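You operate a simulated robot arm through the tools that you are given. There is no shell and no other tool.

You are at the controls of a simulated robot arm. One attempt, no reset.

Task
Wipe the red paste off the lower mould half, fit the lid on its pins and close both latches.
Fine: wipe with the blue pad before the lid goes on, and put the pad back. What is to be rubbed or washed off counts as gone when no trace of it is left.
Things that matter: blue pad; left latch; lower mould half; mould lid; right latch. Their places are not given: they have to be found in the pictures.

The check looks at the end state, three seconds after you hand in, the way a careful person would. Anything else that was tipped, shoved, dropped, spilled or broken makes it a failure. A push-on lid holds only when it is set on centred and level and pressed home; a screw cap is set on level and turned clockwise until tight.

Robot
A 7-joint arm with a two-finger parallel gripper, fixed in place. Base frame: the origin is at the foot of the arm, x ahead of it, y to its left, z up; the work surface is at about z = 736. Readings come in mm, degrees, newtons and seconds.
Its first joint turns from -132.0 to 132.0 degrees. Payload 3.91 kg.
The tool frame sits at the grasp point between the pads (the TCP): z along the fingers, y along the line on which they close. The tips reach 30 mm beyond it. Largest opening 110 mm; finger width 20, thickness 10; the body of the gripper, 48 by 112 mm, starts 55 mm behind the TCP.
Orientation is told as [roll, pitch, yaw] about the base's x, y, z axes, in that order, counted from this pose: with the fingers straight down and closing along the base's y, the tool's x points along the base's -x, its y along +y and its z along -z.

Tools
- The arm moves only by the tool play_rows. Its argument "steps" is a list that holds one entry, the list of rows, each a list of 7 numbers: the turn, a rotation vector about the tool's x, y, z in degrees, then the shift along the tool's x, y, z in mm, then the opening, from 0 (shut) to 1 (fully open). In form: [[[ax, ay, az, dx, dy, dz, claw], ...]]. A call has 1 to 20 rows; each row is the pose to reach, as a shift and turn from the pose commanded when the call began, along the tool's axes at that moment. Rows are played at 5 a second. More than 50 mm and 8.6 degrees between two rows, or a gripper value outside its range, and nothing of the call is played. A pose out of reach is approached as far as the arm can. The call stops where the force on the tool passes 40 N (or 10 N more than at its start, if that is more) or the arm is blocked; 0.2 s more then pass. The fingers move at their own pace (about 108 mm/s each) and stop on an object; they squeeze with about 24 N. The grip force told is the motor's: it shows also when the fingers shut on nothing. Time passes only in rows, and 0.2 s behind the last, so rows that repeat a pose let the fingers close. It gives the time, the measured TCP pose, the force on the tool (base axes), the opening and the grip force at its end, in the units of the frame above (readings bear some noise), with the torque about the TCP (base axes, N m) and any sound that the robot's microphone picked up, and new pictures: "show" is both (left out), scene, wrist or none.
- Cameras (640 x 400 px; columns grow to the right, rows downward): "scene" is fixed at [396.5, 501.3, 1363.8]; the picture's right is [0.51, 0.86, 0.00], its down [0.70, -0.42, -0.58] and it looks along [-0.50, 0.29, -0.82] (base axes); focal length 214 px, centre (320, 200). "wrist" rides on the gripper at [72, 17, -103] in the tool frame; the picture's right is [-0.23, 0.97, 0.00], its down [-0.76, -0.18, -0.62] and it looks along [-0.61, -0.14, 0.78] (tool axes); focal length 222 px, centre (320, 200).
- pixel_to_xyz(camera, pixels): for up to 12 pixels [column, row] of the newest picture of that camera ("zoom" is the newest enlarged one), the place [x, y, z] in the base frame of the surface seen there, good to about 3 mm. The clock stands still meanwhile.
- inspect(camera, box): a new picture of the part [left, top, right, bottom] of that camera's present view, enlarged. The clock stands still meanwhile.
- job_done(): hands the job in; it is judged then, once.

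Unless the task says otherwise, let go and move clear before handing in.

The tools are called after "Request:" as a command line: name --argument value ..., lists and objects as JSON in quotes. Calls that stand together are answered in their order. play_rows: Moves the arm, as the interface text tells. Its arguments: {"type":"object","properties":{"steps":{"type":"array"},"show":{"type":"string","enum":["both","scene","wrist","none"]}},"required":["steps"]} The other tools are called the same way: pixel_to_xyz (camera, pixels) gives the place of the surface under pixels of a picture; inspect (camera, box) takes an enlarged picture of a part of a camera's view; job_done () hands the job in.

At the start:

```text
clock: 0.0
tcp_pos: [148.3, 630.7, 1097.4]
tcp_rot: [0.0, 0.0, -0.1]
force: [-0.2, 0.3, -0.2]
wrist_torque: [-0.01, -0.04, 0.01]
grip_width: 109.8
gripper_force: 0.0
```

scene: 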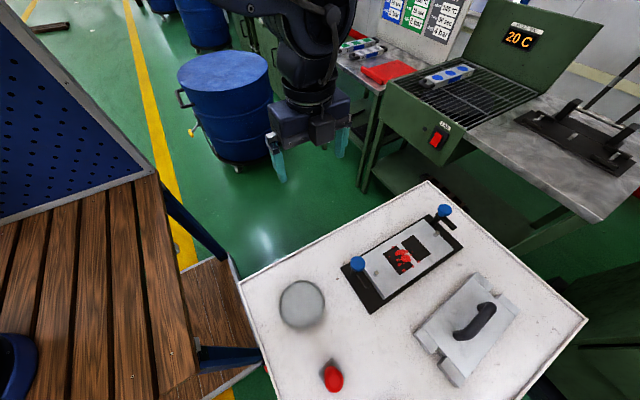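
wrist: 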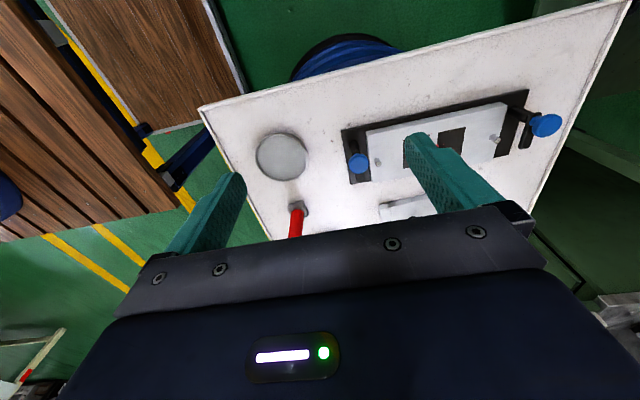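

The scene shows the table with the mould at about (405,260), the lid at (470,325), a grey disc at (302,303) and a red-topped thing at (333,377). No blue pad is obvious yet, so I'll enlarge the views and measure places.

Request:
inspect --camera "scene" --box '[330, 190, 530, 315]'

Request:
inspect --camera "scene" --box '[240, 260, 400, 400]'

Request:
inspect --camera "wrist" --box '[200, 60, 600, 260]'

Request:
pixel_to_xyz --camera "scene" --pixels '[[302, 303], [333, 377], [357, 264], [444, 211], [400, 260], [417, 247], [470, 320], [440, 350], [425, 185], [245, 285], [584, 319], [485, 300]]'

```text
3.20 times, centred on (430, 252) of scene
```

zoom: 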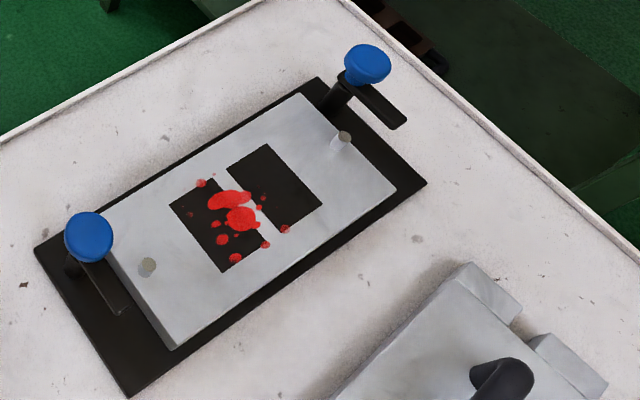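

```text
2.86 times, centred on (320, 330) of scene
```

zoom: 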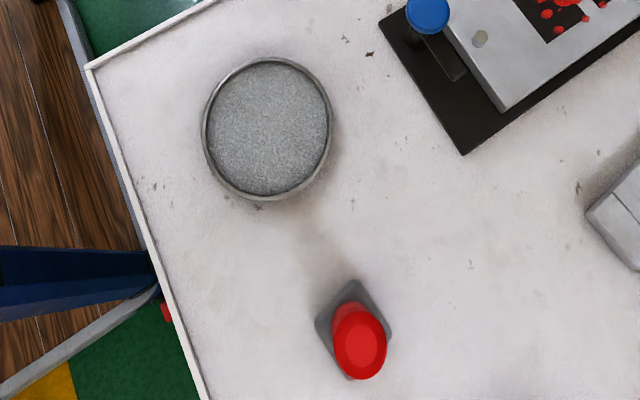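

```text
1.60 times, centred on (400, 160) of wrist
```

zoom: 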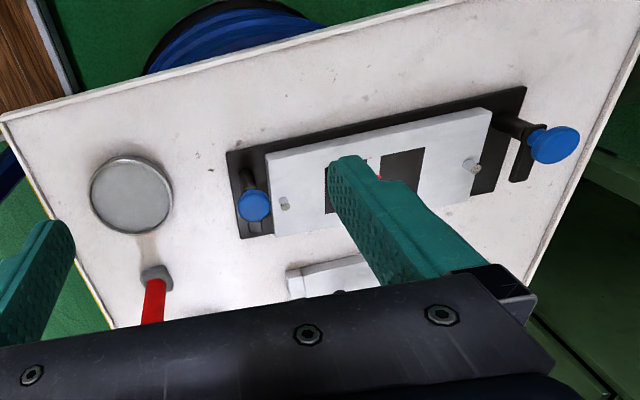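

```text
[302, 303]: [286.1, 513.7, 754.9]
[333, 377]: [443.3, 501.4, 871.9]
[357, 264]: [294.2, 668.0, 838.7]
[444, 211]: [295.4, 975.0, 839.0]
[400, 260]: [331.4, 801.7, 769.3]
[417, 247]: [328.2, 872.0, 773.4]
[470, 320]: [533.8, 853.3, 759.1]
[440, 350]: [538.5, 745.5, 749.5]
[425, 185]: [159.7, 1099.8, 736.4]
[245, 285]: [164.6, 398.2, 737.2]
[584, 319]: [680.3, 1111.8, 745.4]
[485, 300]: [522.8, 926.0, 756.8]
```

No blue pad seen on the table yet; only blue knobs on the latches. I'll enlarge more parts of both views to look for it and to understand the red-handled item at (333,377).

Request:
inspect --camera "scene" --box '[300, 340, 370, 400]'

Request:
inspect --camera "scene" --box '[320, 0, 520, 125]'

Request:
inspect --camera "wrist" --box '[240, 110, 340, 240]'

Request:
inspect --camera "scene" --box '[400, 250, 560, 400]'

Request:
inspect --camera "scene" --box '[420, 190, 480, 240]'

Request:
inspect --camera "scene" --box '[330, 240, 390, 320]'

```text
6.67 times, centred on (335, 370) of scene
```

zoom: 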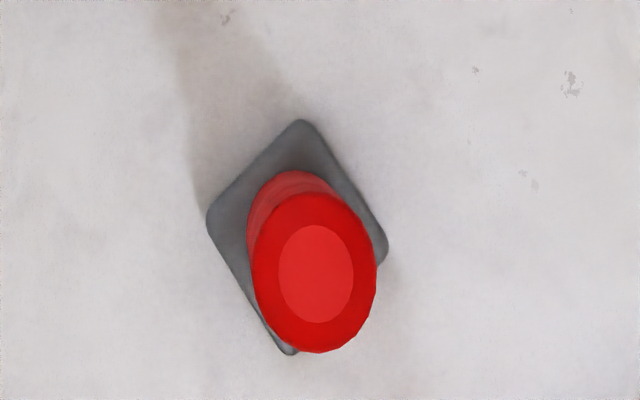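

```text
3.20 times, centred on (420, 62) of scene
```

zoom: 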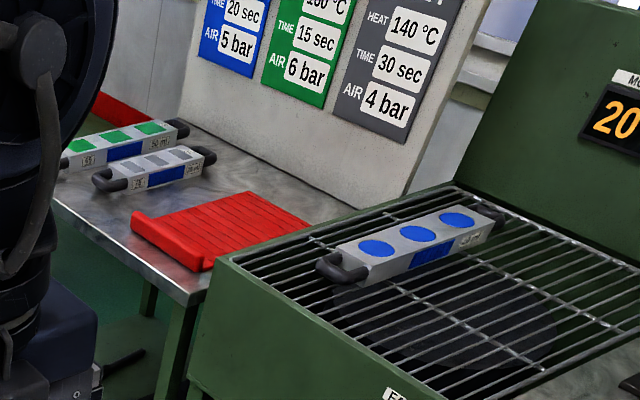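

```text
3.08 times, centred on (290, 175) of wrist
```

zoom: 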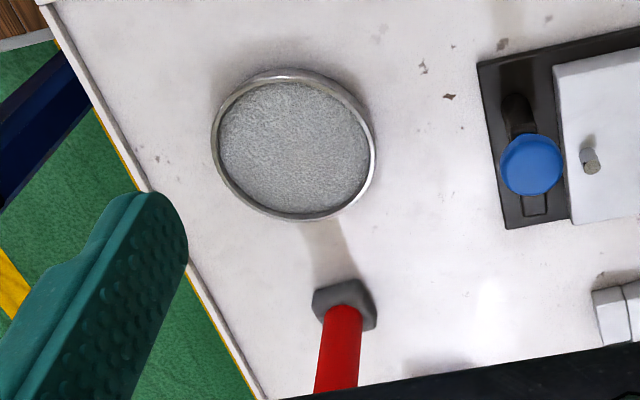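

```text
2.67 times, centred on (480, 325) of scene
```

zoom: 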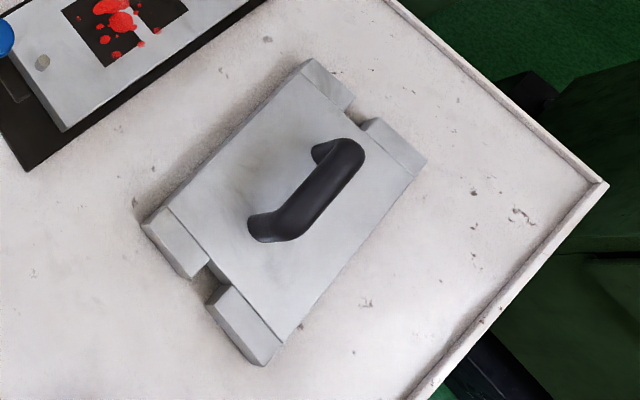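

```text
8.00 times, centred on (450, 215) of scene
```

zoom: 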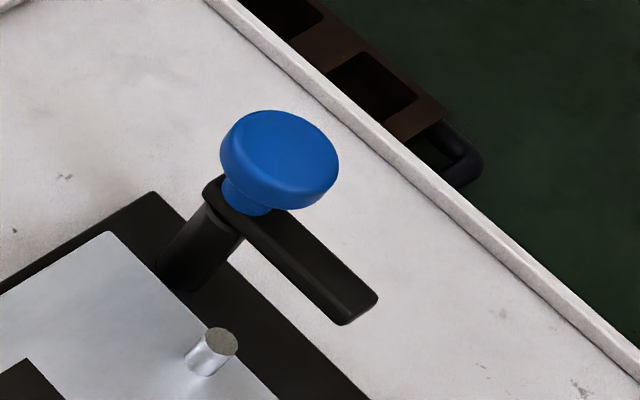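

```text
5.00 times, centred on (360, 280) of scene
```

zoom: 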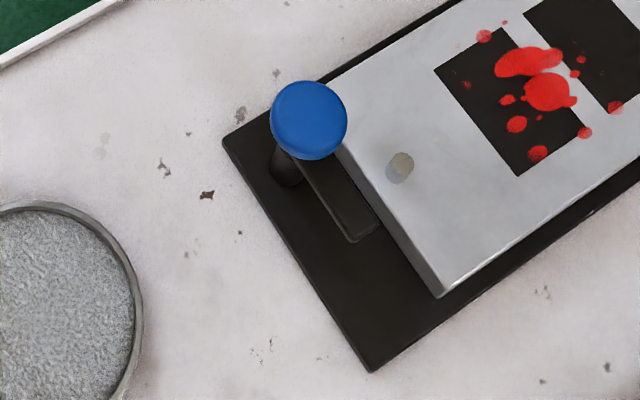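

The table's near edge lies out of the scene view, and the red-handled block at (333,377) may be the pad holder. I'll move the arm above the table to get a look from the wrist.

Request:
play_rows --steps '[[[0, 0, 0, -45, 0, 0, 1], [0, 0, 0, -90, 0, 0, 1], [0, 0, 0, -135, 0, 0, 1], [0, 0, 0, -180, 0, 0, 1], [0, 0, 0, -220, 0, 0, 1], [0, 0, 0, -220, 0, 0, 1]]]'

```text
clock: 1.4
tcp_pos: [368.3, 631.8, 1092.9]
tcp_rot: [0.0, -0.1, 0.0]
force: [0.5, -0.7, -0.1]
wrist_torque: [0.01, -0.01, -0.03]
grip_width: 110.0
gripper_force: 0.0
```

scene: 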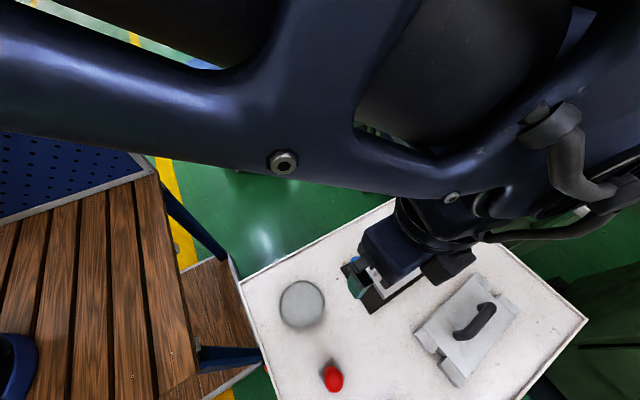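
wrist: 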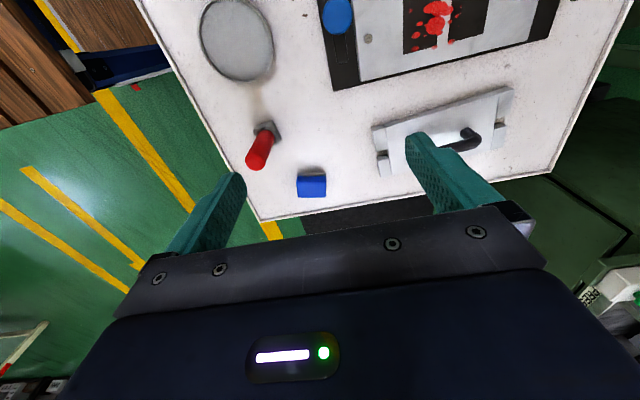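

The wrist view now shows the blue pad at (312,183), near the table's front edge. I'll enlarge and measure it.

Request:
inspect --camera "wrist" --box '[260, 140, 360, 220]'

Request:
pixel_to_xyz --camera "wrist" --pixels '[[299, 177], [325, 177], [299, 196], [325, 195], [312, 186], [312, 168], [260, 218], [552, 172], [270, 128], [258, 160]]'

Request:
inspect --camera "wrist" --box '[320, 0, 560, 90]'

Request:
inspect --camera "wrist" --box '[360, 70, 540, 190]'

```text
5.00 times, centred on (310, 180) of wrist
```

zoom: 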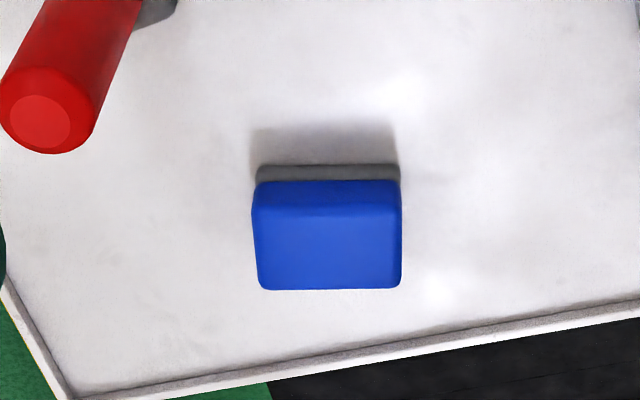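

```text
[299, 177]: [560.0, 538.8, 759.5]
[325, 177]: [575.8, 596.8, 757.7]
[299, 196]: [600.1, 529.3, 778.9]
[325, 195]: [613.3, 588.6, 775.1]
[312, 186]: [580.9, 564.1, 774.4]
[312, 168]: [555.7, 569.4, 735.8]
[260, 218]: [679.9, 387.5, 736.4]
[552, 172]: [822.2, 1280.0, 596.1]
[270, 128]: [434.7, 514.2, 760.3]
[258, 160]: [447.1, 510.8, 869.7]
```

```text
2.67 times, centred on (440, 45) of wrist
```

zoom: 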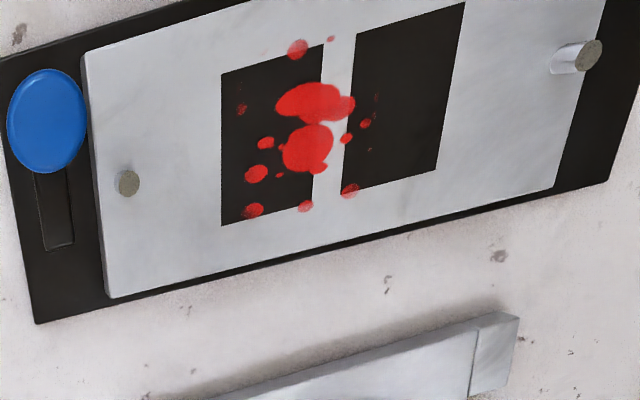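

```text
3.33 times, centred on (450, 130) of wrist
```

zoom: 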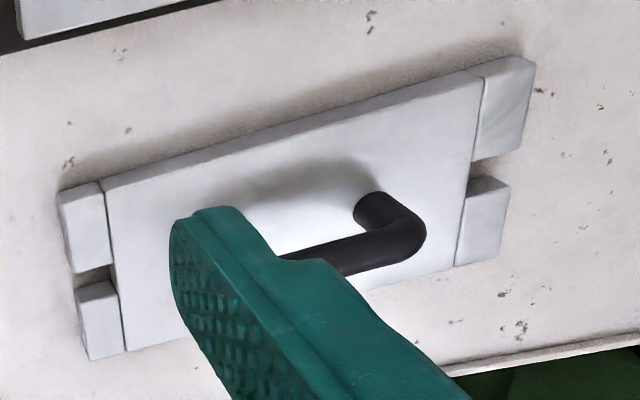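

The pad's long side runs about 14° off the base y axis, its centre near (587,563), top near z 778. I'll hover above it with the yaw matched and look again.

Request:
play_rows --steps '[[[0, 0, 2, -40, -12, 0, 1], [0, 0, 4, -80, -24, 0, 1], [0, 0, 6, -120, -36, 0, 1], [0, 0, 8, -160, -48, 0, 1], [0, 0, 10, -200, -60, 0, 1], [0, 0, 12, -217, -67, 30, 1], [0, 0, 14, -217, -67, 70, 1], [0, 0, 14, -217, -67, 110, 1], [0, 0, 14, -217, -67, 150, 1], [0, 0, 14, -217, -67, 185, 1], [0, 0, 14, -217, -67, 185, 1]]]'

```text
clock: 3.8
tcp_pos: [587.1, 563.3, 911.1]
tcp_rot: [-0.1, 0.0, -14.0]
force: [-0.1, -0.5, -0.1]
wrist_torque: [0.02, 0.0, -0.04]
grip_width: 110.2
gripper_force: 0.0
```

scene: 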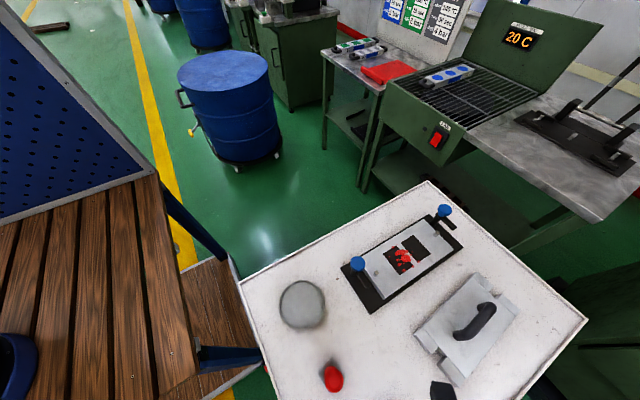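
wrist: 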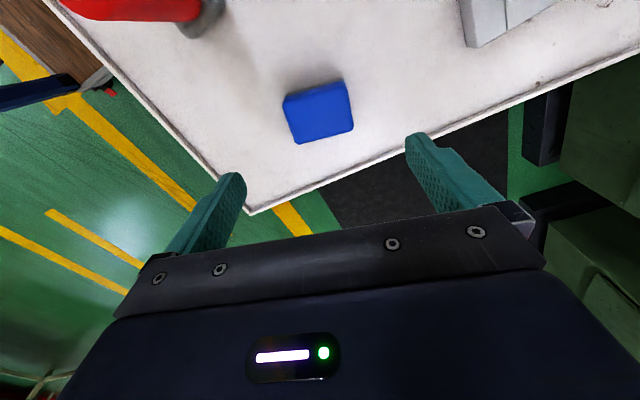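

The pad is at (318,110) in the wrist view. I'll measure its top corners closely.

Request:
inspect --camera "wrist" --box '[260, 60, 380, 160]'

Request:
pixel_to_xyz --camera "wrist" --pixels '[[285, 101], [344, 83], [352, 128], [298, 141], [318, 112], [286, 122], [313, 92], [350, 106], [325, 134], [293, 122], [347, 105], [250, 212]]'

```text
4.00 times, centred on (320, 110) of wrist
```

zoom: 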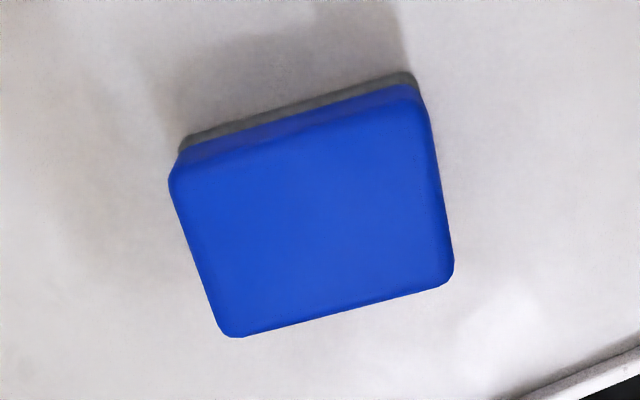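

```text
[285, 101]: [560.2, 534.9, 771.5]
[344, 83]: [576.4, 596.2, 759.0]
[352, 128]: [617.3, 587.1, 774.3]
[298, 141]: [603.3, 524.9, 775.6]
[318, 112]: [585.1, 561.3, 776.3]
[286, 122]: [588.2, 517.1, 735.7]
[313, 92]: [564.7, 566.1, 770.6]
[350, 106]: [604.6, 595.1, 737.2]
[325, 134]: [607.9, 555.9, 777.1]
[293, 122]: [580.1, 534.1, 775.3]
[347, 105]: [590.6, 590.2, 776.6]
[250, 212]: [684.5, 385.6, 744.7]
```

The pad's top centre is about (589,561,776), 63 by 46 mm, yaw -13.2°. I'll go down around it in two stages.

Request:
play_rows --steps '[[[0, 0, -0.8, -2.4, -1.8, 40, 1], [0, 0, -0.8, -2.4, -1.8, 80, 1], [0, 0, -0.8, -2.4, -1.8, 105, 1], [0, 0, -0.8, -2.4, -1.8, 115, 1], [0, 0, -0.8, -2.4, -1.8, 115, 1]]]'

```text
clock: 5.0
tcp_pos: [589.9, 559.6, 797.5]
tcp_rot: [0.0, -0.1, -13.2]
force: [-0.7, -0.2, -0.5]
wrist_torque: [0.0, -0.03, -0.01]
grip_width: 110.2
gripper_force: 0.1
```

scene: 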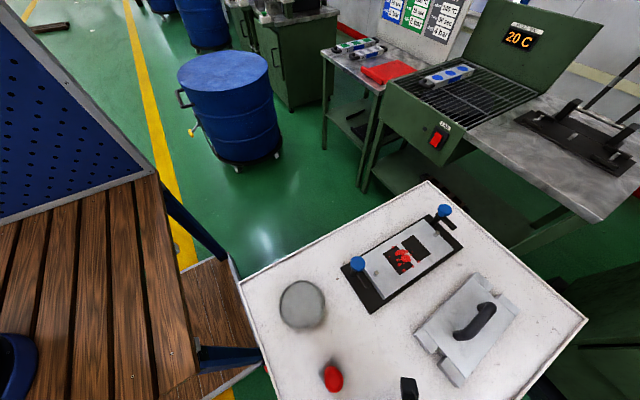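
wrist: 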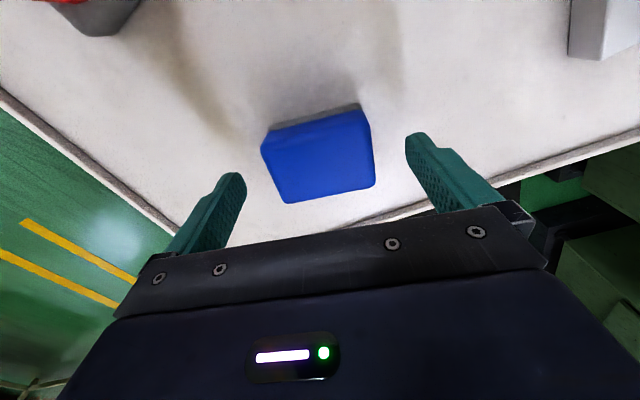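

The pad sits between the fingers at (318,155). I'll go down to about z 778, then close on it.

Request:
play_rows --steps '[[[0, 0, 0, 0, 1.5, 10, 1], [0, 0, 0, 0, 1.5, 19.5, 1], [0, 0, 0, 0, 1.5, 19.5, 1], [0, 0, 0, 0, 1.5, 19.5, 0.75], [0, 0, 0, 0, 1.5, 19.5, 0.62], [0, 0, 0, 0, 1.5, 19.5, 0.5], [0, 0, 0, 0, 1.5, 19.5, 0.3], [0, 0, 0, 0, 1.5, 19.5, 0.3]]]'

```text
clock: 6.8
tcp_pos: [588.4, 563.6, 775.7]
tcp_rot: [0.0, 0.0, -13.2]
force: [-0.4, 0.1, 0.6]
wrist_torque: [-0.05, 0.02, 0.01]
grip_width: 69.7
gripper_force: 23.9
```

scene: 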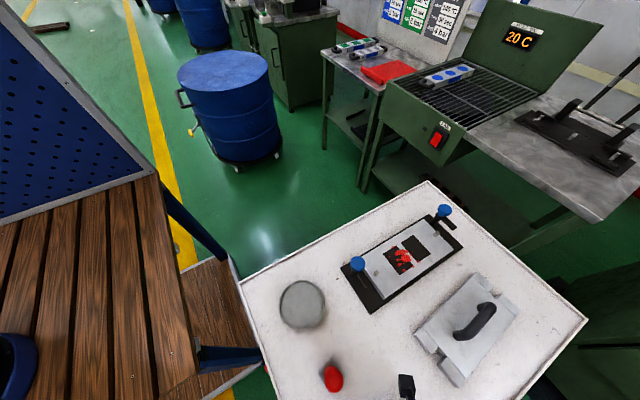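
wrist: 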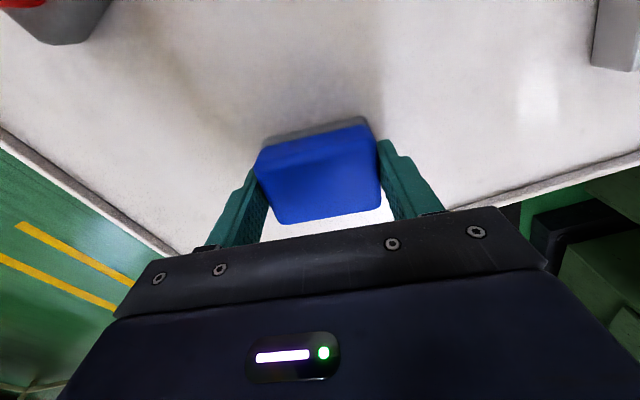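

The pad is gripped (69.7 mm, 24 N). Before lifting, I'll measure the mould from the unobstructed scene view.

Request:
inspect --camera "scene" --box '[335, 200, 475, 320]'

Request:
pixel_to_xyz --camera "scene" --pixels '[[376, 273], [437, 233], [384, 296], [452, 250], [364, 269], [424, 222], [402, 265], [393, 257], [420, 246], [370, 285], [455, 225], [362, 276]]'

```text
3.33 times, centred on (405, 260) of scene
```

zoom: 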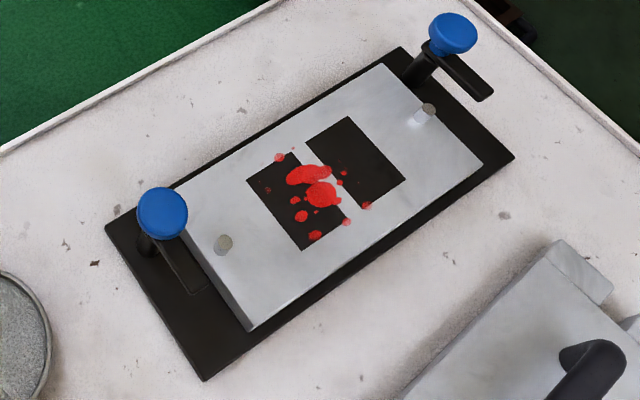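

```text
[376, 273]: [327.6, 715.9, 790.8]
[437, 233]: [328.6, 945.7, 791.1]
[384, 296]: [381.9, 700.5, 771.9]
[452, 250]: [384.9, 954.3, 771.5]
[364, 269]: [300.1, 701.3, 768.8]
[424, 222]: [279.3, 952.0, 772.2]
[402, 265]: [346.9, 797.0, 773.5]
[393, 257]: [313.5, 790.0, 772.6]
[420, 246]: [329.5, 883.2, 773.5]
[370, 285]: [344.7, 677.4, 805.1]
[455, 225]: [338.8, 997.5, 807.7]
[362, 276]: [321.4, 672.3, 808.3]
```

The pins stand at about (328,716) and (329,946) with tops near z 791, and the mould top is near z 772. Now I'll measure the lid from the scene view.

Request:
inspect --camera "scene" --box '[405, 265, 525, 395]'

Request:
pixel_to_xyz --camera "scene" --pixels '[[478, 274], [517, 303], [463, 375], [424, 336], [496, 287], [434, 349], [462, 338], [490, 308], [457, 333], [420, 335], [456, 384], [440, 352]]'

Request:
pixel_to_xyz --camera "zoom" --pixels '[[320, 200], [240, 60], [330, 340], [120, 180], [100, 220], [180, 300], [260, 350], [330, 40], [380, 80], [440, 120], [360, 45], [245, 280]]'

```text
3.08 times, centred on (465, 330) of scene
```

zoom: 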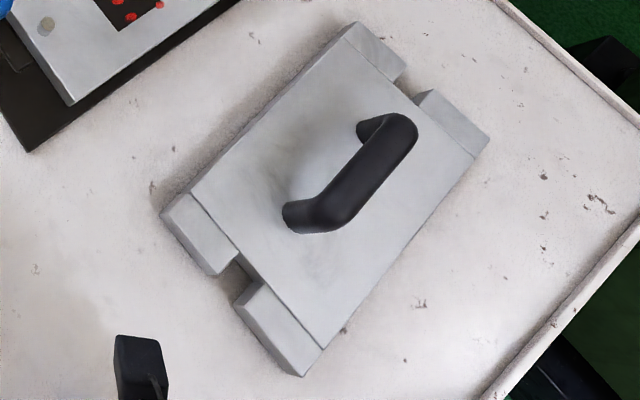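

```text
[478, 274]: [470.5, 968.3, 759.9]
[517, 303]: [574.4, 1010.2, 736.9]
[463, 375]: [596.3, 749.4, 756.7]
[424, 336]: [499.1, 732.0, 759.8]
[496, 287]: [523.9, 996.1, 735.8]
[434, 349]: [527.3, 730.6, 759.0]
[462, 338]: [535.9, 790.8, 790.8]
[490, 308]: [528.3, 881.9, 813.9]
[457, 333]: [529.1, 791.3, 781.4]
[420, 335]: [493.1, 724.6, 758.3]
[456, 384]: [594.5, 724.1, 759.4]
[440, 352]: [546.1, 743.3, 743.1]
```

```text
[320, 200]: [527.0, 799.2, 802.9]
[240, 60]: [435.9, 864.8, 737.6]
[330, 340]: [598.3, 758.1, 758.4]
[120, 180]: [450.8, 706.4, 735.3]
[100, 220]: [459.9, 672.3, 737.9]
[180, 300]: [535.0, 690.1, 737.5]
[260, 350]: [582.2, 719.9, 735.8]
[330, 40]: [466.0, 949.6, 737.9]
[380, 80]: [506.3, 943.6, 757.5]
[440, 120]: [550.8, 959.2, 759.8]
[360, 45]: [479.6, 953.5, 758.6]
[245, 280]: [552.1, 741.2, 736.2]
```

The lid lies at about x 471–595, y 724–985 with its top at z 759 and its handle bar near z 814. I'll lift the pad now and carry it over the mould with yaw 0.

Request:
play_rows --steps '[[[0, 0, 0, 0, 0, -20, 0.3], [0, 0, 0, 0, 0, -60, 0.3], [0, 0, 0, 0, 0, -105, 0.3], [0, 0, 0, 0, 0, -150, 0.3], [0, 0, -2, 38, 24, -150, 0.3], [0, 0, -4, 77, 48, -150, 0.3], [0, 0, -6, 116, 71, -150, 0.3], [0, 0, -8, 155, 95, -150, 0.3], [0, 0, -10, 194, 119, -150, 0.3], [0, 0, -12, 233, 143, -150, 0.3], [0, 0, -13.2, 272, 167, -150, 0.3], [0, 0, -13.2, 310.2, 190.6, -150, 0.3], [0, 0, -13.2, 310.2, 190.6, -150, 0.3]]]'

```text
clock: 9.6
tcp_pos: [333.5, 819.6, 926.4]
tcp_rot: [0.0, 0.2, 0.0]
force: [-0.4, 0.5, 0.2]
wrist_torque: [0.0, -0.03, 0.0]
grip_width: 33.1
gripper_force: 0.0
```

scene: 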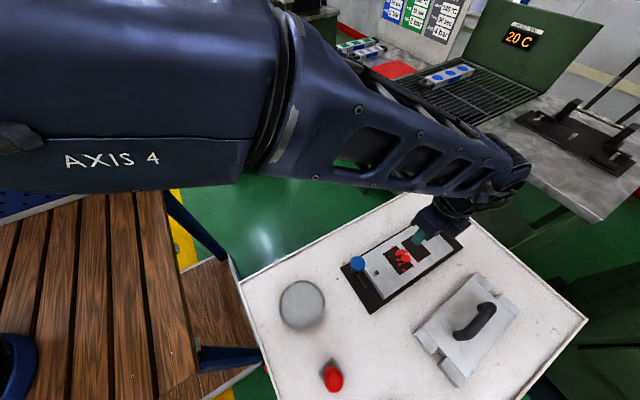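
wrist: 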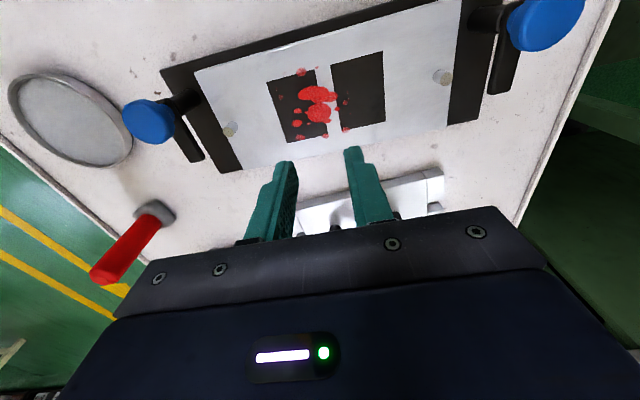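

The grip reads 33 mm and 0 N, so the pad slipped out of the fingers on the way. I'll go back along the path, higher, to find where it lies.

Request:
play_rows --steps '[[[0, 0, 0, -45, -45, -30, 0.3], [0, 0, 0, -80, -80, -60, 0.3], [0, 0, 0, -110, -110, -90, 0.3], [0, 0, 0, -110, -145, -110, 0.3], [0, 0, 0, -110, -180, -110, 0.3], [0, 0, 0, -110, -200, -110, 0.3], [0, 0, 0, -110, -200, -110, 0.3]]]'

```text
refused: row 1 steps farther than a row can; nothing moved
```

Request:
play_rows --steps '[[[0, 0, 0, -30, -30, -20, 0.3], [0, 0, 0, -60, -60, -40, 0.3], [0, 0, 0, -90, -90, -60, 0.3], [0, 0, 0, -110, -120, -80, 0.3], [0, 0, 0, -110, -155, -100, 0.3], [0, 0, 0, -110, -180, -110, 0.3], [0, 0, 0, -110, -200, -110, 0.3], [0, 0, 0, -110, -200, -110, 0.3]]]'

```text
clock: 11.4
tcp_pos: [440.0, 617.2, 1038.3]
tcp_rot: [0.0, -0.1, 0.0]
force: [-0.1, -1.1, -0.1]
wrist_torque: [0.02, 0.0, 0.02]
grip_width: 33.1
gripper_force: 0.1
```

scene: 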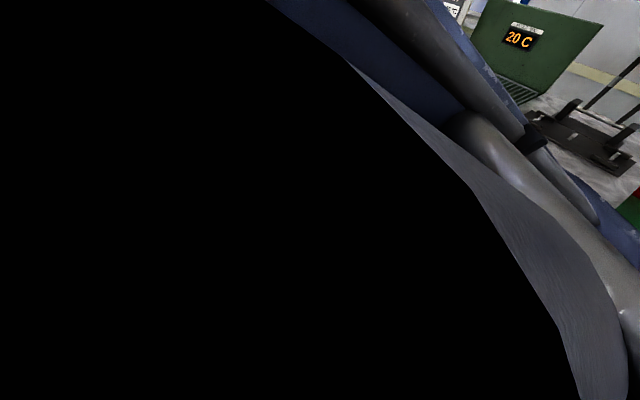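
wrist: 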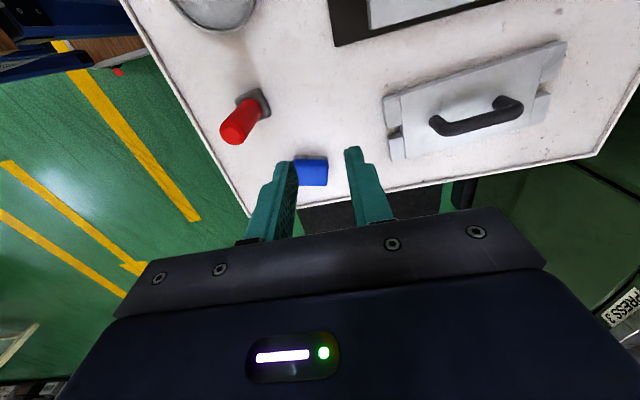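

The pad is still close to its place, at (312,172). I'll measure it again.

Request:
inspect --camera "wrist" --box '[260, 130, 360, 210]'

Request:
pixel_to_xyz --camera "wrist" --pixels '[[303, 164], [325, 163], [325, 183], [303, 184], [314, 175], [312, 156], [316, 170], [322, 178], [305, 180]]'

Request:
inspect --camera "wrist" --box '[370, 30, 580, 170]'

Request:
pixel_to_xyz --camera "wrist" --pixels '[[440, 124], [512, 102], [475, 115], [438, 130], [510, 115], [460, 124], [490, 117], [390, 100], [545, 48], [555, 110], [400, 155], [470, 90]]'

```text
5.00 times, centred on (310, 170) of wrist
```

zoom: 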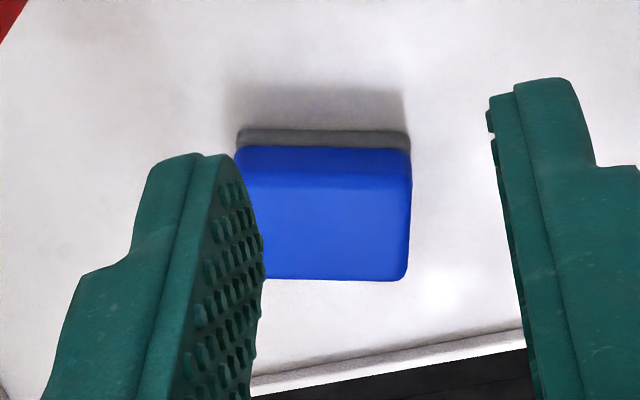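

```text
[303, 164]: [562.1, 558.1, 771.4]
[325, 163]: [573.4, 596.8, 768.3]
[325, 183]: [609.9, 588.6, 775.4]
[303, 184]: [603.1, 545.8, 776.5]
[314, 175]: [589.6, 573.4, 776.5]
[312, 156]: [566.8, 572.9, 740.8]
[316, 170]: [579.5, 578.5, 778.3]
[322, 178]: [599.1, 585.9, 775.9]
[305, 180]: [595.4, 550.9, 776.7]
```

```text
2.86 times, centred on (475, 100) of wrist
```

zoom: 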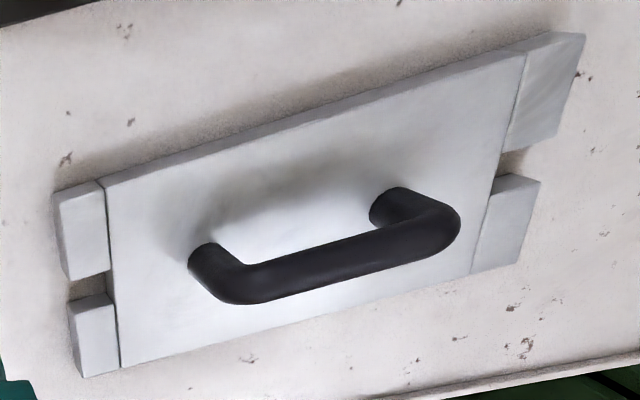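

```text
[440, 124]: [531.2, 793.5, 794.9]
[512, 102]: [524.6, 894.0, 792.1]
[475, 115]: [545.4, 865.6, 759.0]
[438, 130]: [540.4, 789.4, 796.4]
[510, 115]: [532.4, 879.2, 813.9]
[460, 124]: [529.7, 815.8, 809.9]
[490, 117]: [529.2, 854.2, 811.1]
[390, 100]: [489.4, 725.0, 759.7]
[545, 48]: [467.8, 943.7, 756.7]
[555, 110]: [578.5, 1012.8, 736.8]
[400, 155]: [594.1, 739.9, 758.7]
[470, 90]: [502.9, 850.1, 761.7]
```

The pad stayed where it was: it slipped at once when lifted. The long lid handle runs along y at about x 530, y 790–890, top z 814. I'll regrip the pad lower and lift slowly, watching the grip.

Request:
play_rows --steps '[[[0, 0, 3, -45, -15, 0, 0.5], [0, 0, 6, -90, -32, 0, 0.8], [0, 0, 9, -130, -48, 15, 1], [0, 0, 13.2, -148.5, -54, 55, 1], [0, 0, 13.2, -148.5, -54, 100, 1], [0, 0, 13.2, -148.5, -54, 145, 1], [0, 0, 13.2, -148.5, -54, 190, 1], [0, 0, 13.2, -148.5, -54, 220, 1], [0, 0, 13.2, -148.5, -54, 238, 1], [0, 0, 13.2, -148.5, -54, 238, 1]]]'

```text
clock: 13.6
tcp_pos: [587.9, 566.2, 798.0]
tcp_rot: [0.1, 0.0, -13.1]
force: [0.0, -0.6, 0.0]
wrist_torque: [0.01, 0.01, -0.03]
grip_width: 110.0
gripper_force: 0.1
```

scene: 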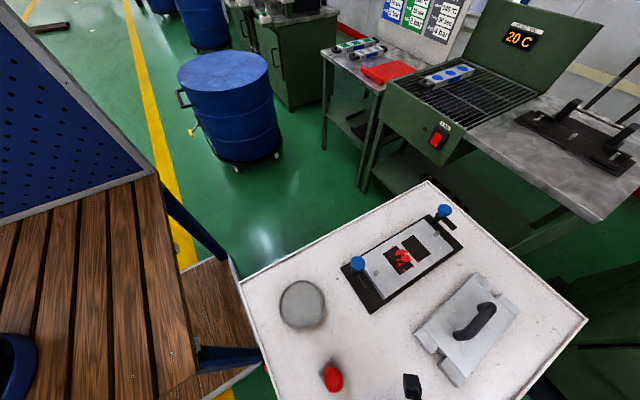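
wrist: 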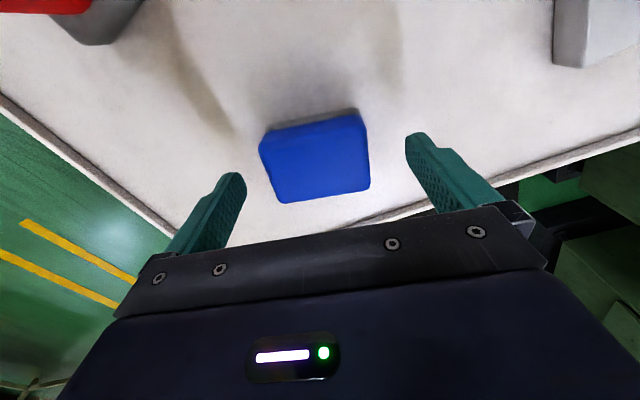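

The pad sits again between the open fingers; I'll check its corners from this near view to set yaw and centre exactly.

Request:
inspect --camera "wrist" --box '[240, 90, 400, 220]'

Request:
pixel_to_xyz --camera "wrist" --pixels '[[265, 145], [363, 127], [367, 185], [284, 199], [275, 172], [365, 155], [314, 133], [325, 192], [314, 165], [280, 140], [350, 120], [300, 133]]'

```text
3.08 times, centred on (320, 155) of wrist
```

zoom: 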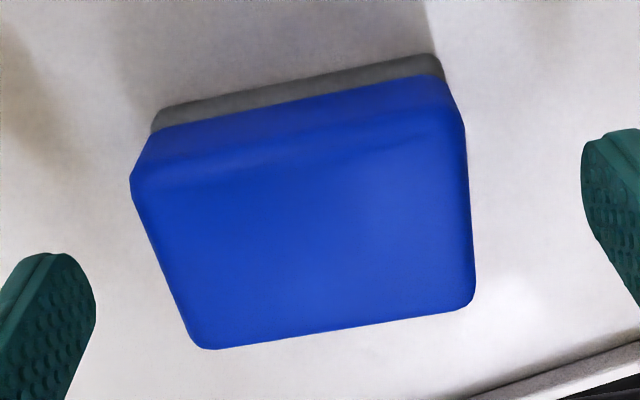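

```text
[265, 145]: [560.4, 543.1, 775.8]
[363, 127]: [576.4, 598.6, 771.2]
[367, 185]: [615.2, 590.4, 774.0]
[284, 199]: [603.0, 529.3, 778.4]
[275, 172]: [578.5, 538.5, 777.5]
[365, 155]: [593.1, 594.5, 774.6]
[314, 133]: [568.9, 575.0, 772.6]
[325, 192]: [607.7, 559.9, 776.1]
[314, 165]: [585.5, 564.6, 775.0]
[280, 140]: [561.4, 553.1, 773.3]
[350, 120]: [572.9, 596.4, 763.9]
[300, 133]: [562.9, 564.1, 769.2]
```

Pad centre is about (588.6,565.3), yaw near -14°. I'll go lower to about z 771, close fully, hold, and lift a few millimetres slowly.

Request:
play_rows --steps '[[[0, 0, 0.8, 0, 0, 12, 1], [0, 0, 0.8, 0, 0, 20, 1], [0, 0, 0.8, 0, 0, 26, 1], [0, 0, 0.8, 0, 0, 26, 1], [0, 0, 0.8, 0, 0, 26, 0.7], [0, 0, 0.8, 0, 0, 26, 0.4], [0, 0, 0.8, 0, 0, 26, 0], [0, 0, 0.8, 0, 0, 26, 0], [0, 0, 0.8, 0, 0, 26, 0], [0, 0, 0.8, 0, 0, 26, 0]]]'

Request:
play_rows --steps '[[[0, 0, 0, 0, 0, -2, 0], [0, 0, 0, 0, 0, -4, 0], [0, 0, 0, 0, 0, -6, 0], [0, 0, 0, 0, 0, -8, 0], [0, 0, 0, 0, 0, -10, 0]]]'

```text
clock: 15.8
tcp_pos: [589.4, 567.8, 772.6]
tcp_rot: [-0.1, 0.0, -14.0]
force: [0.5, 0.6, 0.2]
wrist_torque: [0.04, 0.0, 0.01]
grip_width: 69.9
gripper_force: 24.1
```

scene: 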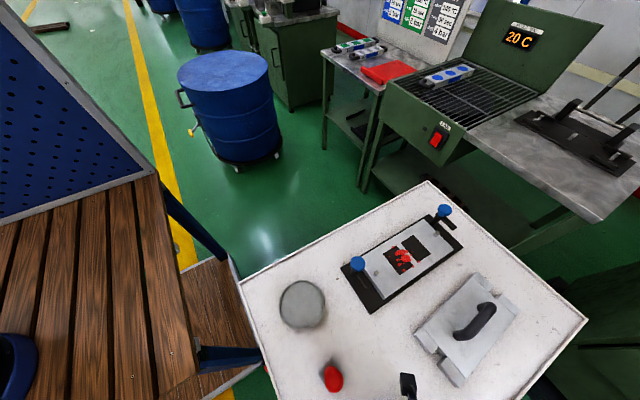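
wrist: 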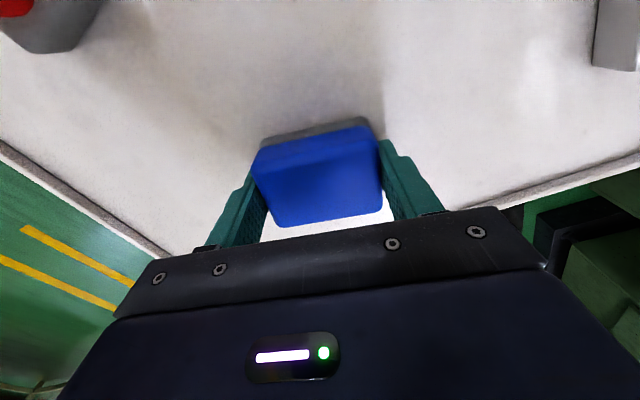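

```text
clock: 17.0
tcp_pos: [587.5, 564.3, 784.4]
tcp_rot: [0.1, -0.1, -14.0]
force: [-0.9, -0.3, -0.5]
wrist_torque: [-0.02, -0.01, 0.01]
grip_width: 69.9
gripper_force: 24.2
```

scene: 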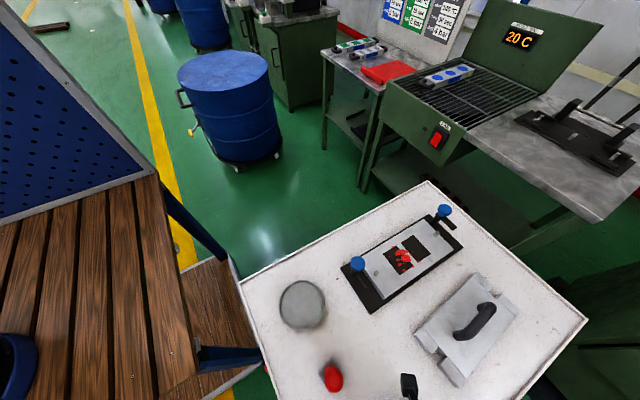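
wrist: 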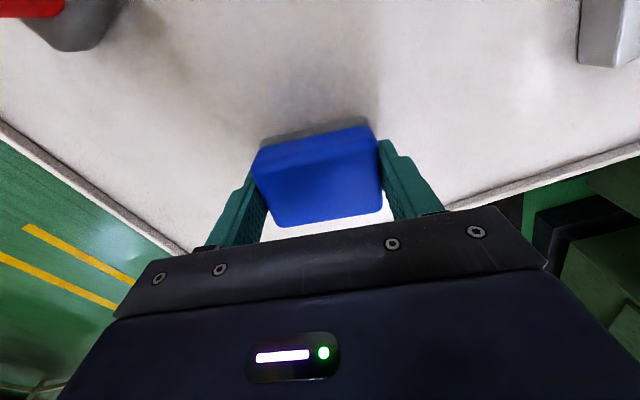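

The pad keeps its place between the fingers, so it is coming up this time (69.9 mm, 24 N). I'll lift further in gentle steps.

Request:
play_rows --steps '[[[0, 0, 0, 0, 0, -4, 0], [0, 0, 0, 0, 0, -10, 0], [0, 0, 0, 0, 0, -18, 0], [0, 0, 0, 0, 0, -28, 0], [0, 0, 0, 0, 0, -40, 0], [0, 0, 0, 0, 0, -54, 0], [0, 0, 0, 0, 0, -68, 0], [0, 0, 0, 0, 0, -82, 0], [0, 0, 0, 0, 0, -96, 0], [0, 0, 0, 0, 0, -110, 0], [0, 0, 0, 0, 0, -124, 0], [0, 0, 0, 0, 0, -134, 0], [0, 0, 0, 0, 0, -138, 0]]]'

```text
clock: 19.8
tcp_pos: [587.7, 564.6, 920.1]
tcp_rot: [0.1, 0.0, -14.0]
force: [-0.4, -0.2, -0.3]
wrist_torque: [0.03, -0.01, 0.03]
grip_width: 69.9
gripper_force: 23.8
```

scene: 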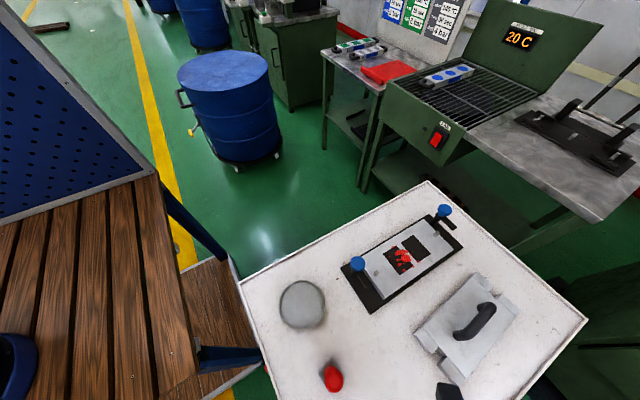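
wrist: 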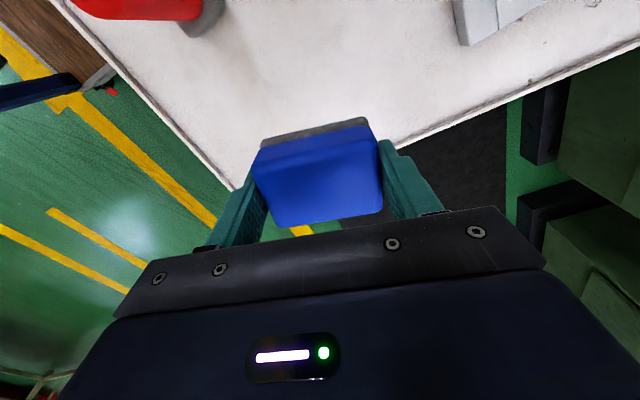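

The pad is held firmly at z 920. I'll read the paste's extents from the scene and then carry the pad over gently.

Request:
pixel_to_xyz --camera "scene" --pixels '[[389, 257], [393, 247], [403, 271], [419, 262], [413, 267], [412, 252], [397, 265], [412, 256]]'

Request:
play_rows --steps '[[[0, 0, 0, 8, 4, 0, 0], [0, 0, -1, 28, 15, 0, 0], [0, 0, -2, 52, 28, 0, 0], [0, 0, -3, 77, 41, 0, 0], [0, 0, -4, 102, 55, 0, 0], [0, 0, -5, 127, 68, 0, 0], [0, 0, -6, 152, 82, 0, 0], [0, 0, -7, 177, 95, 0, 0], [0, 0, -8, 202, 109, 0, 0], [0, 0, -9.5, 227, 122, 0, 0], [0, 0, -11, 252, 136, 0, 0], [0, 0, -12.5, 277, 149, 0, 0], [0, 0, -13.5, 296, 159, 0, 0], [0, 0, -14, 307, 165, 0, 0], [0, 0, -14, 307, 165, 0, 0]]]'

```text
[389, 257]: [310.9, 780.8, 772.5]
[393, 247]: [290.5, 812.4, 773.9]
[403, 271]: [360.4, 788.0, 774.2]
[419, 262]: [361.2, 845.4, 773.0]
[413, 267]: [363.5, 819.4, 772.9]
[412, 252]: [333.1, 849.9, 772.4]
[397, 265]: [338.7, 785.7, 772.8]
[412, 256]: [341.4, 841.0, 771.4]
```

```text
clock: 23.0
tcp_pos: [329.0, 799.3, 922.0]
tcp_rot: [0.0, 0.0, -0.1]
force: [-0.4, -0.4, -0.7]
wrist_torque: [-0.02, 0.0, 0.05]
grip_width: 70.0
gripper_force: 24.5
```

scene: 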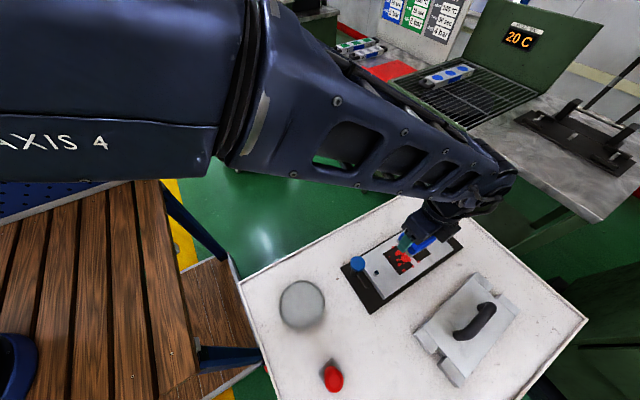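
wrist: 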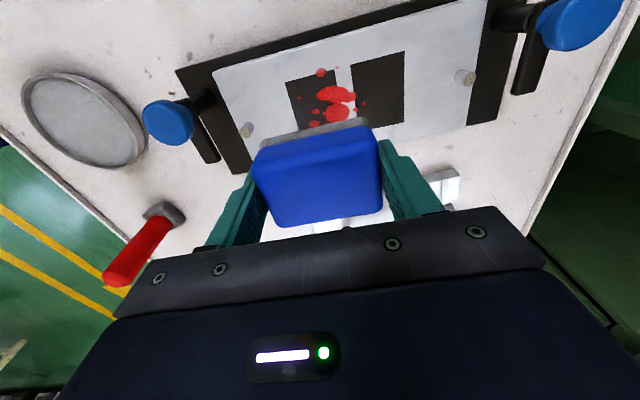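

Pad is held above the paste (x 290–364, y 780–855, surface z 772.5). I'll lower it to just above the mould, then press lightly.

Request:
play_rows --steps '[[[0, 0, 0, 5, 0, 15, 0], [0, 0, 0, 15, 0, 40, 0], [0, 0, 0, 24, 0, 65, 0], [0, 0, 0, 24, 0, 85, 0], [0, 0, 0, 24, 0, 98, 0], [0, 0, 0, 24, 0, 106, 0], [0, 0, 0, 24, 0, 108, 0], [0, 0, 0, 24, 0, 110, 0], [0, 0, 0, 24, 0, 112, 0], [0, 0, 0, 24, 0, 112, 0]]]' --show "wrist"

```text
clock: 25.2
tcp_pos: [308.1, 799.5, 809.6]
tcp_rot: [0.0, 0.0, 0.0]
force: [-0.3, 0.0, -0.2]
wrist_torque: [-0.04, 0.02, -0.03]
grip_width: 69.7
gripper_force: 24.0
```

wrist: 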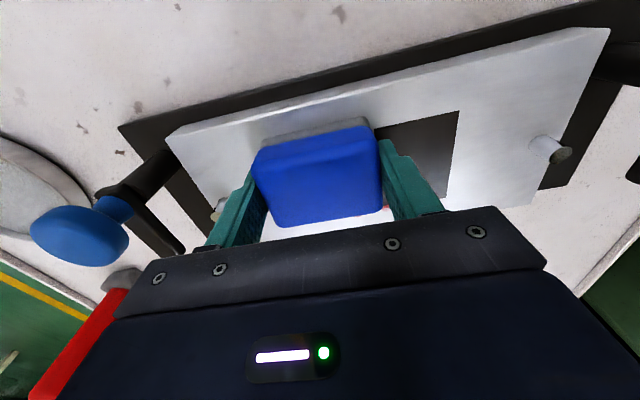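

No contact force yet at z 809.6. I'll go down a millimetre at a time.

Request:
play_rows --steps '[[[0, 0, 0, 0, 0, 1, 0], [0, 0, 0, 0, 0, 2, 0], [0, 0, 0, 0, 0, 3, 0], [0, 0, 0, 0, 0, 3, 0]]]' --show "none"

Request:
play_rows --steps '[[[0, 0, 0, 0, 0, 1, 0], [0, 0, 0, 0, 0, 2, 0], [0, 0, 0, 0, 0, 2, 0]]]' --show "none"

```text
clock: 26.2
tcp_pos: [307.0, 800.1, 809.0]
tcp_rot: [0.1, -0.1, -0.1]
force: [7.7, -11.1, 20.1]
wrist_torque: [-0.77, -0.15, 0.09]
grip_width: 69.6
gripper_force: 24.1
```

```text
clock: 27.0
tcp_pos: [306.8, 800.3, 806.3]
tcp_rot: [0.2, -0.1, 0.0]
force: [14.1, -5.3, 36.6]
wrist_torque: [-0.55, -0.23, 0.01]
grip_width: 70.0
gripper_force: 23.6
```

Contact is firm at 37 N, a bit much; I'll ease up 3 mm and start stroking in x.

Request:
play_rows --steps '[[[0, 0, 0, 0, 0, -2, 0], [0, 0, 0, 0, 0, -3, 0], [0, 0, 0, -6, 0, -3, 0], [0, 0, 0, -14, 0, -3, 0], [0, 0, 0, -22, 0, -3, 0], [0, 0, 0, -30, 0, -3, 0]]]' --show "wrist"

```text
clock: 28.4
tcp_pos: [335.2, 800.4, 807.1]
tcp_rot: [-0.1, 0.0, 0.1]
force: [-0.3, 0.1, -0.4]
wrist_torque: [0.0, 0.0, 0.0]
grip_width: 69.5
gripper_force: 23.8
```

wrist: 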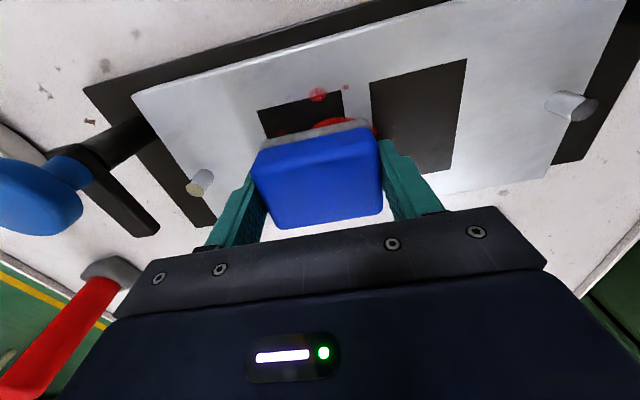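

Contact was lost after easing up (0 N), since the pad shifted slightly in the fingers. I'll press down again in small steps.

Request:
play_rows --steps '[[[0, 0, 0, 0, 0, 1, 0], [0, 0, 0, 0, 0, 1, 0]]]' --show "none"

Request:
play_rows --steps '[[[0, 0, 0, 0, 0, 0.7, 0], [0, 0, 0, 0, 0, 0.7, 0]]]' --show "none"

```text
clock: 29.0
tcp_pos: [335.5, 800.6, 807.0]
tcp_rot: [0.1, 0.0, 0.0]
force: [0.0, -0.8, -1.4]
wrist_torque: [-0.02, 0.01, -0.01]
grip_width: 69.7
gripper_force: 24.3
```

```text
clock: 29.6
tcp_pos: [335.7, 801.9, 807.1]
tcp_rot: [0.0, 0.1, 0.0]
force: [0.5, -2.3, 6.3]
wrist_torque: [-0.17, 0.14, 0.04]
grip_width: 69.7
gripper_force: 23.9
```

Light contact at 6 N. I'll add half a millimetre and stroke over the whole paste area.

Request:
play_rows --steps '[[[0, 0, 0, 0, 0, 0.5, 0], [0, 0, 0, 10, 0, 0.5, 0], [0, 0, 0, 20, 0, 0.5, 0], [0, 0, 0, 30, 0, 0.5, 0], [0, 0, 0, 36, 0, 0.5, 0], [0, 0, 0, 26, 0, 0.5, 0], [0, 0, 0, 16, 0, 0.5, 0], [0, 0, 0, 6, 0, 0.5, 0], [0, 0, 0, -4, 0, 0.5, 0], [0, 0, 0, -14, 0, 0.5, 0], [0, 0, 0, -24, 0, 0.5, 0], [0, 0, 0, -28, 0, 0.5, 0]]]' --show "wrist"

```text
clock: 32.2
tcp_pos: [361.2, 798.9, 803.8]
tcp_rot: [0.0, 0.1, 0.0]
force: [-22.0, -4.9, 29.0]
wrist_torque: [-0.16, 0.26, -0.1]
grip_width: 70.0
gripper_force: 23.4
```

wrist: 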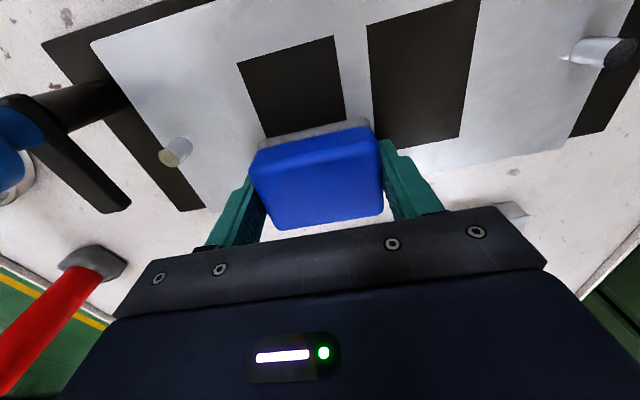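

Most of the red seen in front of the pad is gone; force is 29 N. I'll ease off slightly and stroke further rows at larger y.

Request:
play_rows --steps '[[[0, 0, 0, 0, 5, -1, 0], [0, 0, 0, 0, 15, -1, 0], [0, 0, 0, 0, 25, -1, 0], [0, 0, 0, 10, 25, -1, 0], [0, 0, 0, 20, 25, -1, 0], [0, 0, 0, 30, 25, -1, 0], [0, 0, 0, 40, 25, -1, 0], [0, 0, 0, 50, 25, -1, 0], [0, 0, 0, 60, 25, -1, 0]]]' --show "wrist"

```text
clock: 34.2
tcp_pos: [303.5, 825.5, 806.9]
tcp_rot: [0.0, 0.0, 0.1]
force: [0.1, 0.1, -1.0]
wrist_torque: [-0.04, 0.01, -0.01]
grip_width: 69.6
gripper_force: 24.4
```

wrist: 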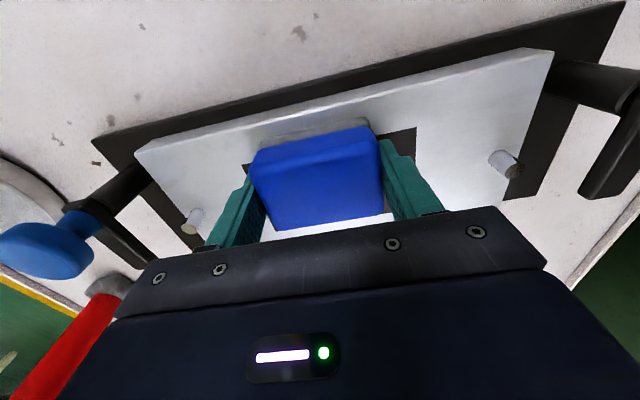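

Contact lost again at (303,825). I'll press down by force reading and stroke again.

Request:
play_rows --steps '[[[0, 0, 0, 0, 0, 1, 0], [0, 0, 0, 0, 0, 1.5, 0], [0, 0, 0, 0, 0, 1.5, 0]]]' --show "none"

Request:
play_rows --steps '[[[0, 0, 0, 0, 0, 0.7, 0], [0, 0, 0, 0, 0, 0.7, 0]]]' --show "none"

```text
clock: 35.0
tcp_pos: [302.4, 825.0, 804.4]
tcp_rot: [0.0, -0.1, 0.0]
force: [0.9, 0.2, -0.1]
wrist_torque: [0.02, -0.01, -0.02]
grip_width: 69.9
gripper_force: 24.3
```

```text
clock: 35.6
tcp_pos: [303.1, 825.7, 804.2]
tcp_rot: [-0.1, 0.0, 0.0]
force: [-0.4, -2.9, 4.6]
wrist_torque: [-0.23, -0.13, -0.06]
grip_width: 69.7
gripper_force: 24.7
```

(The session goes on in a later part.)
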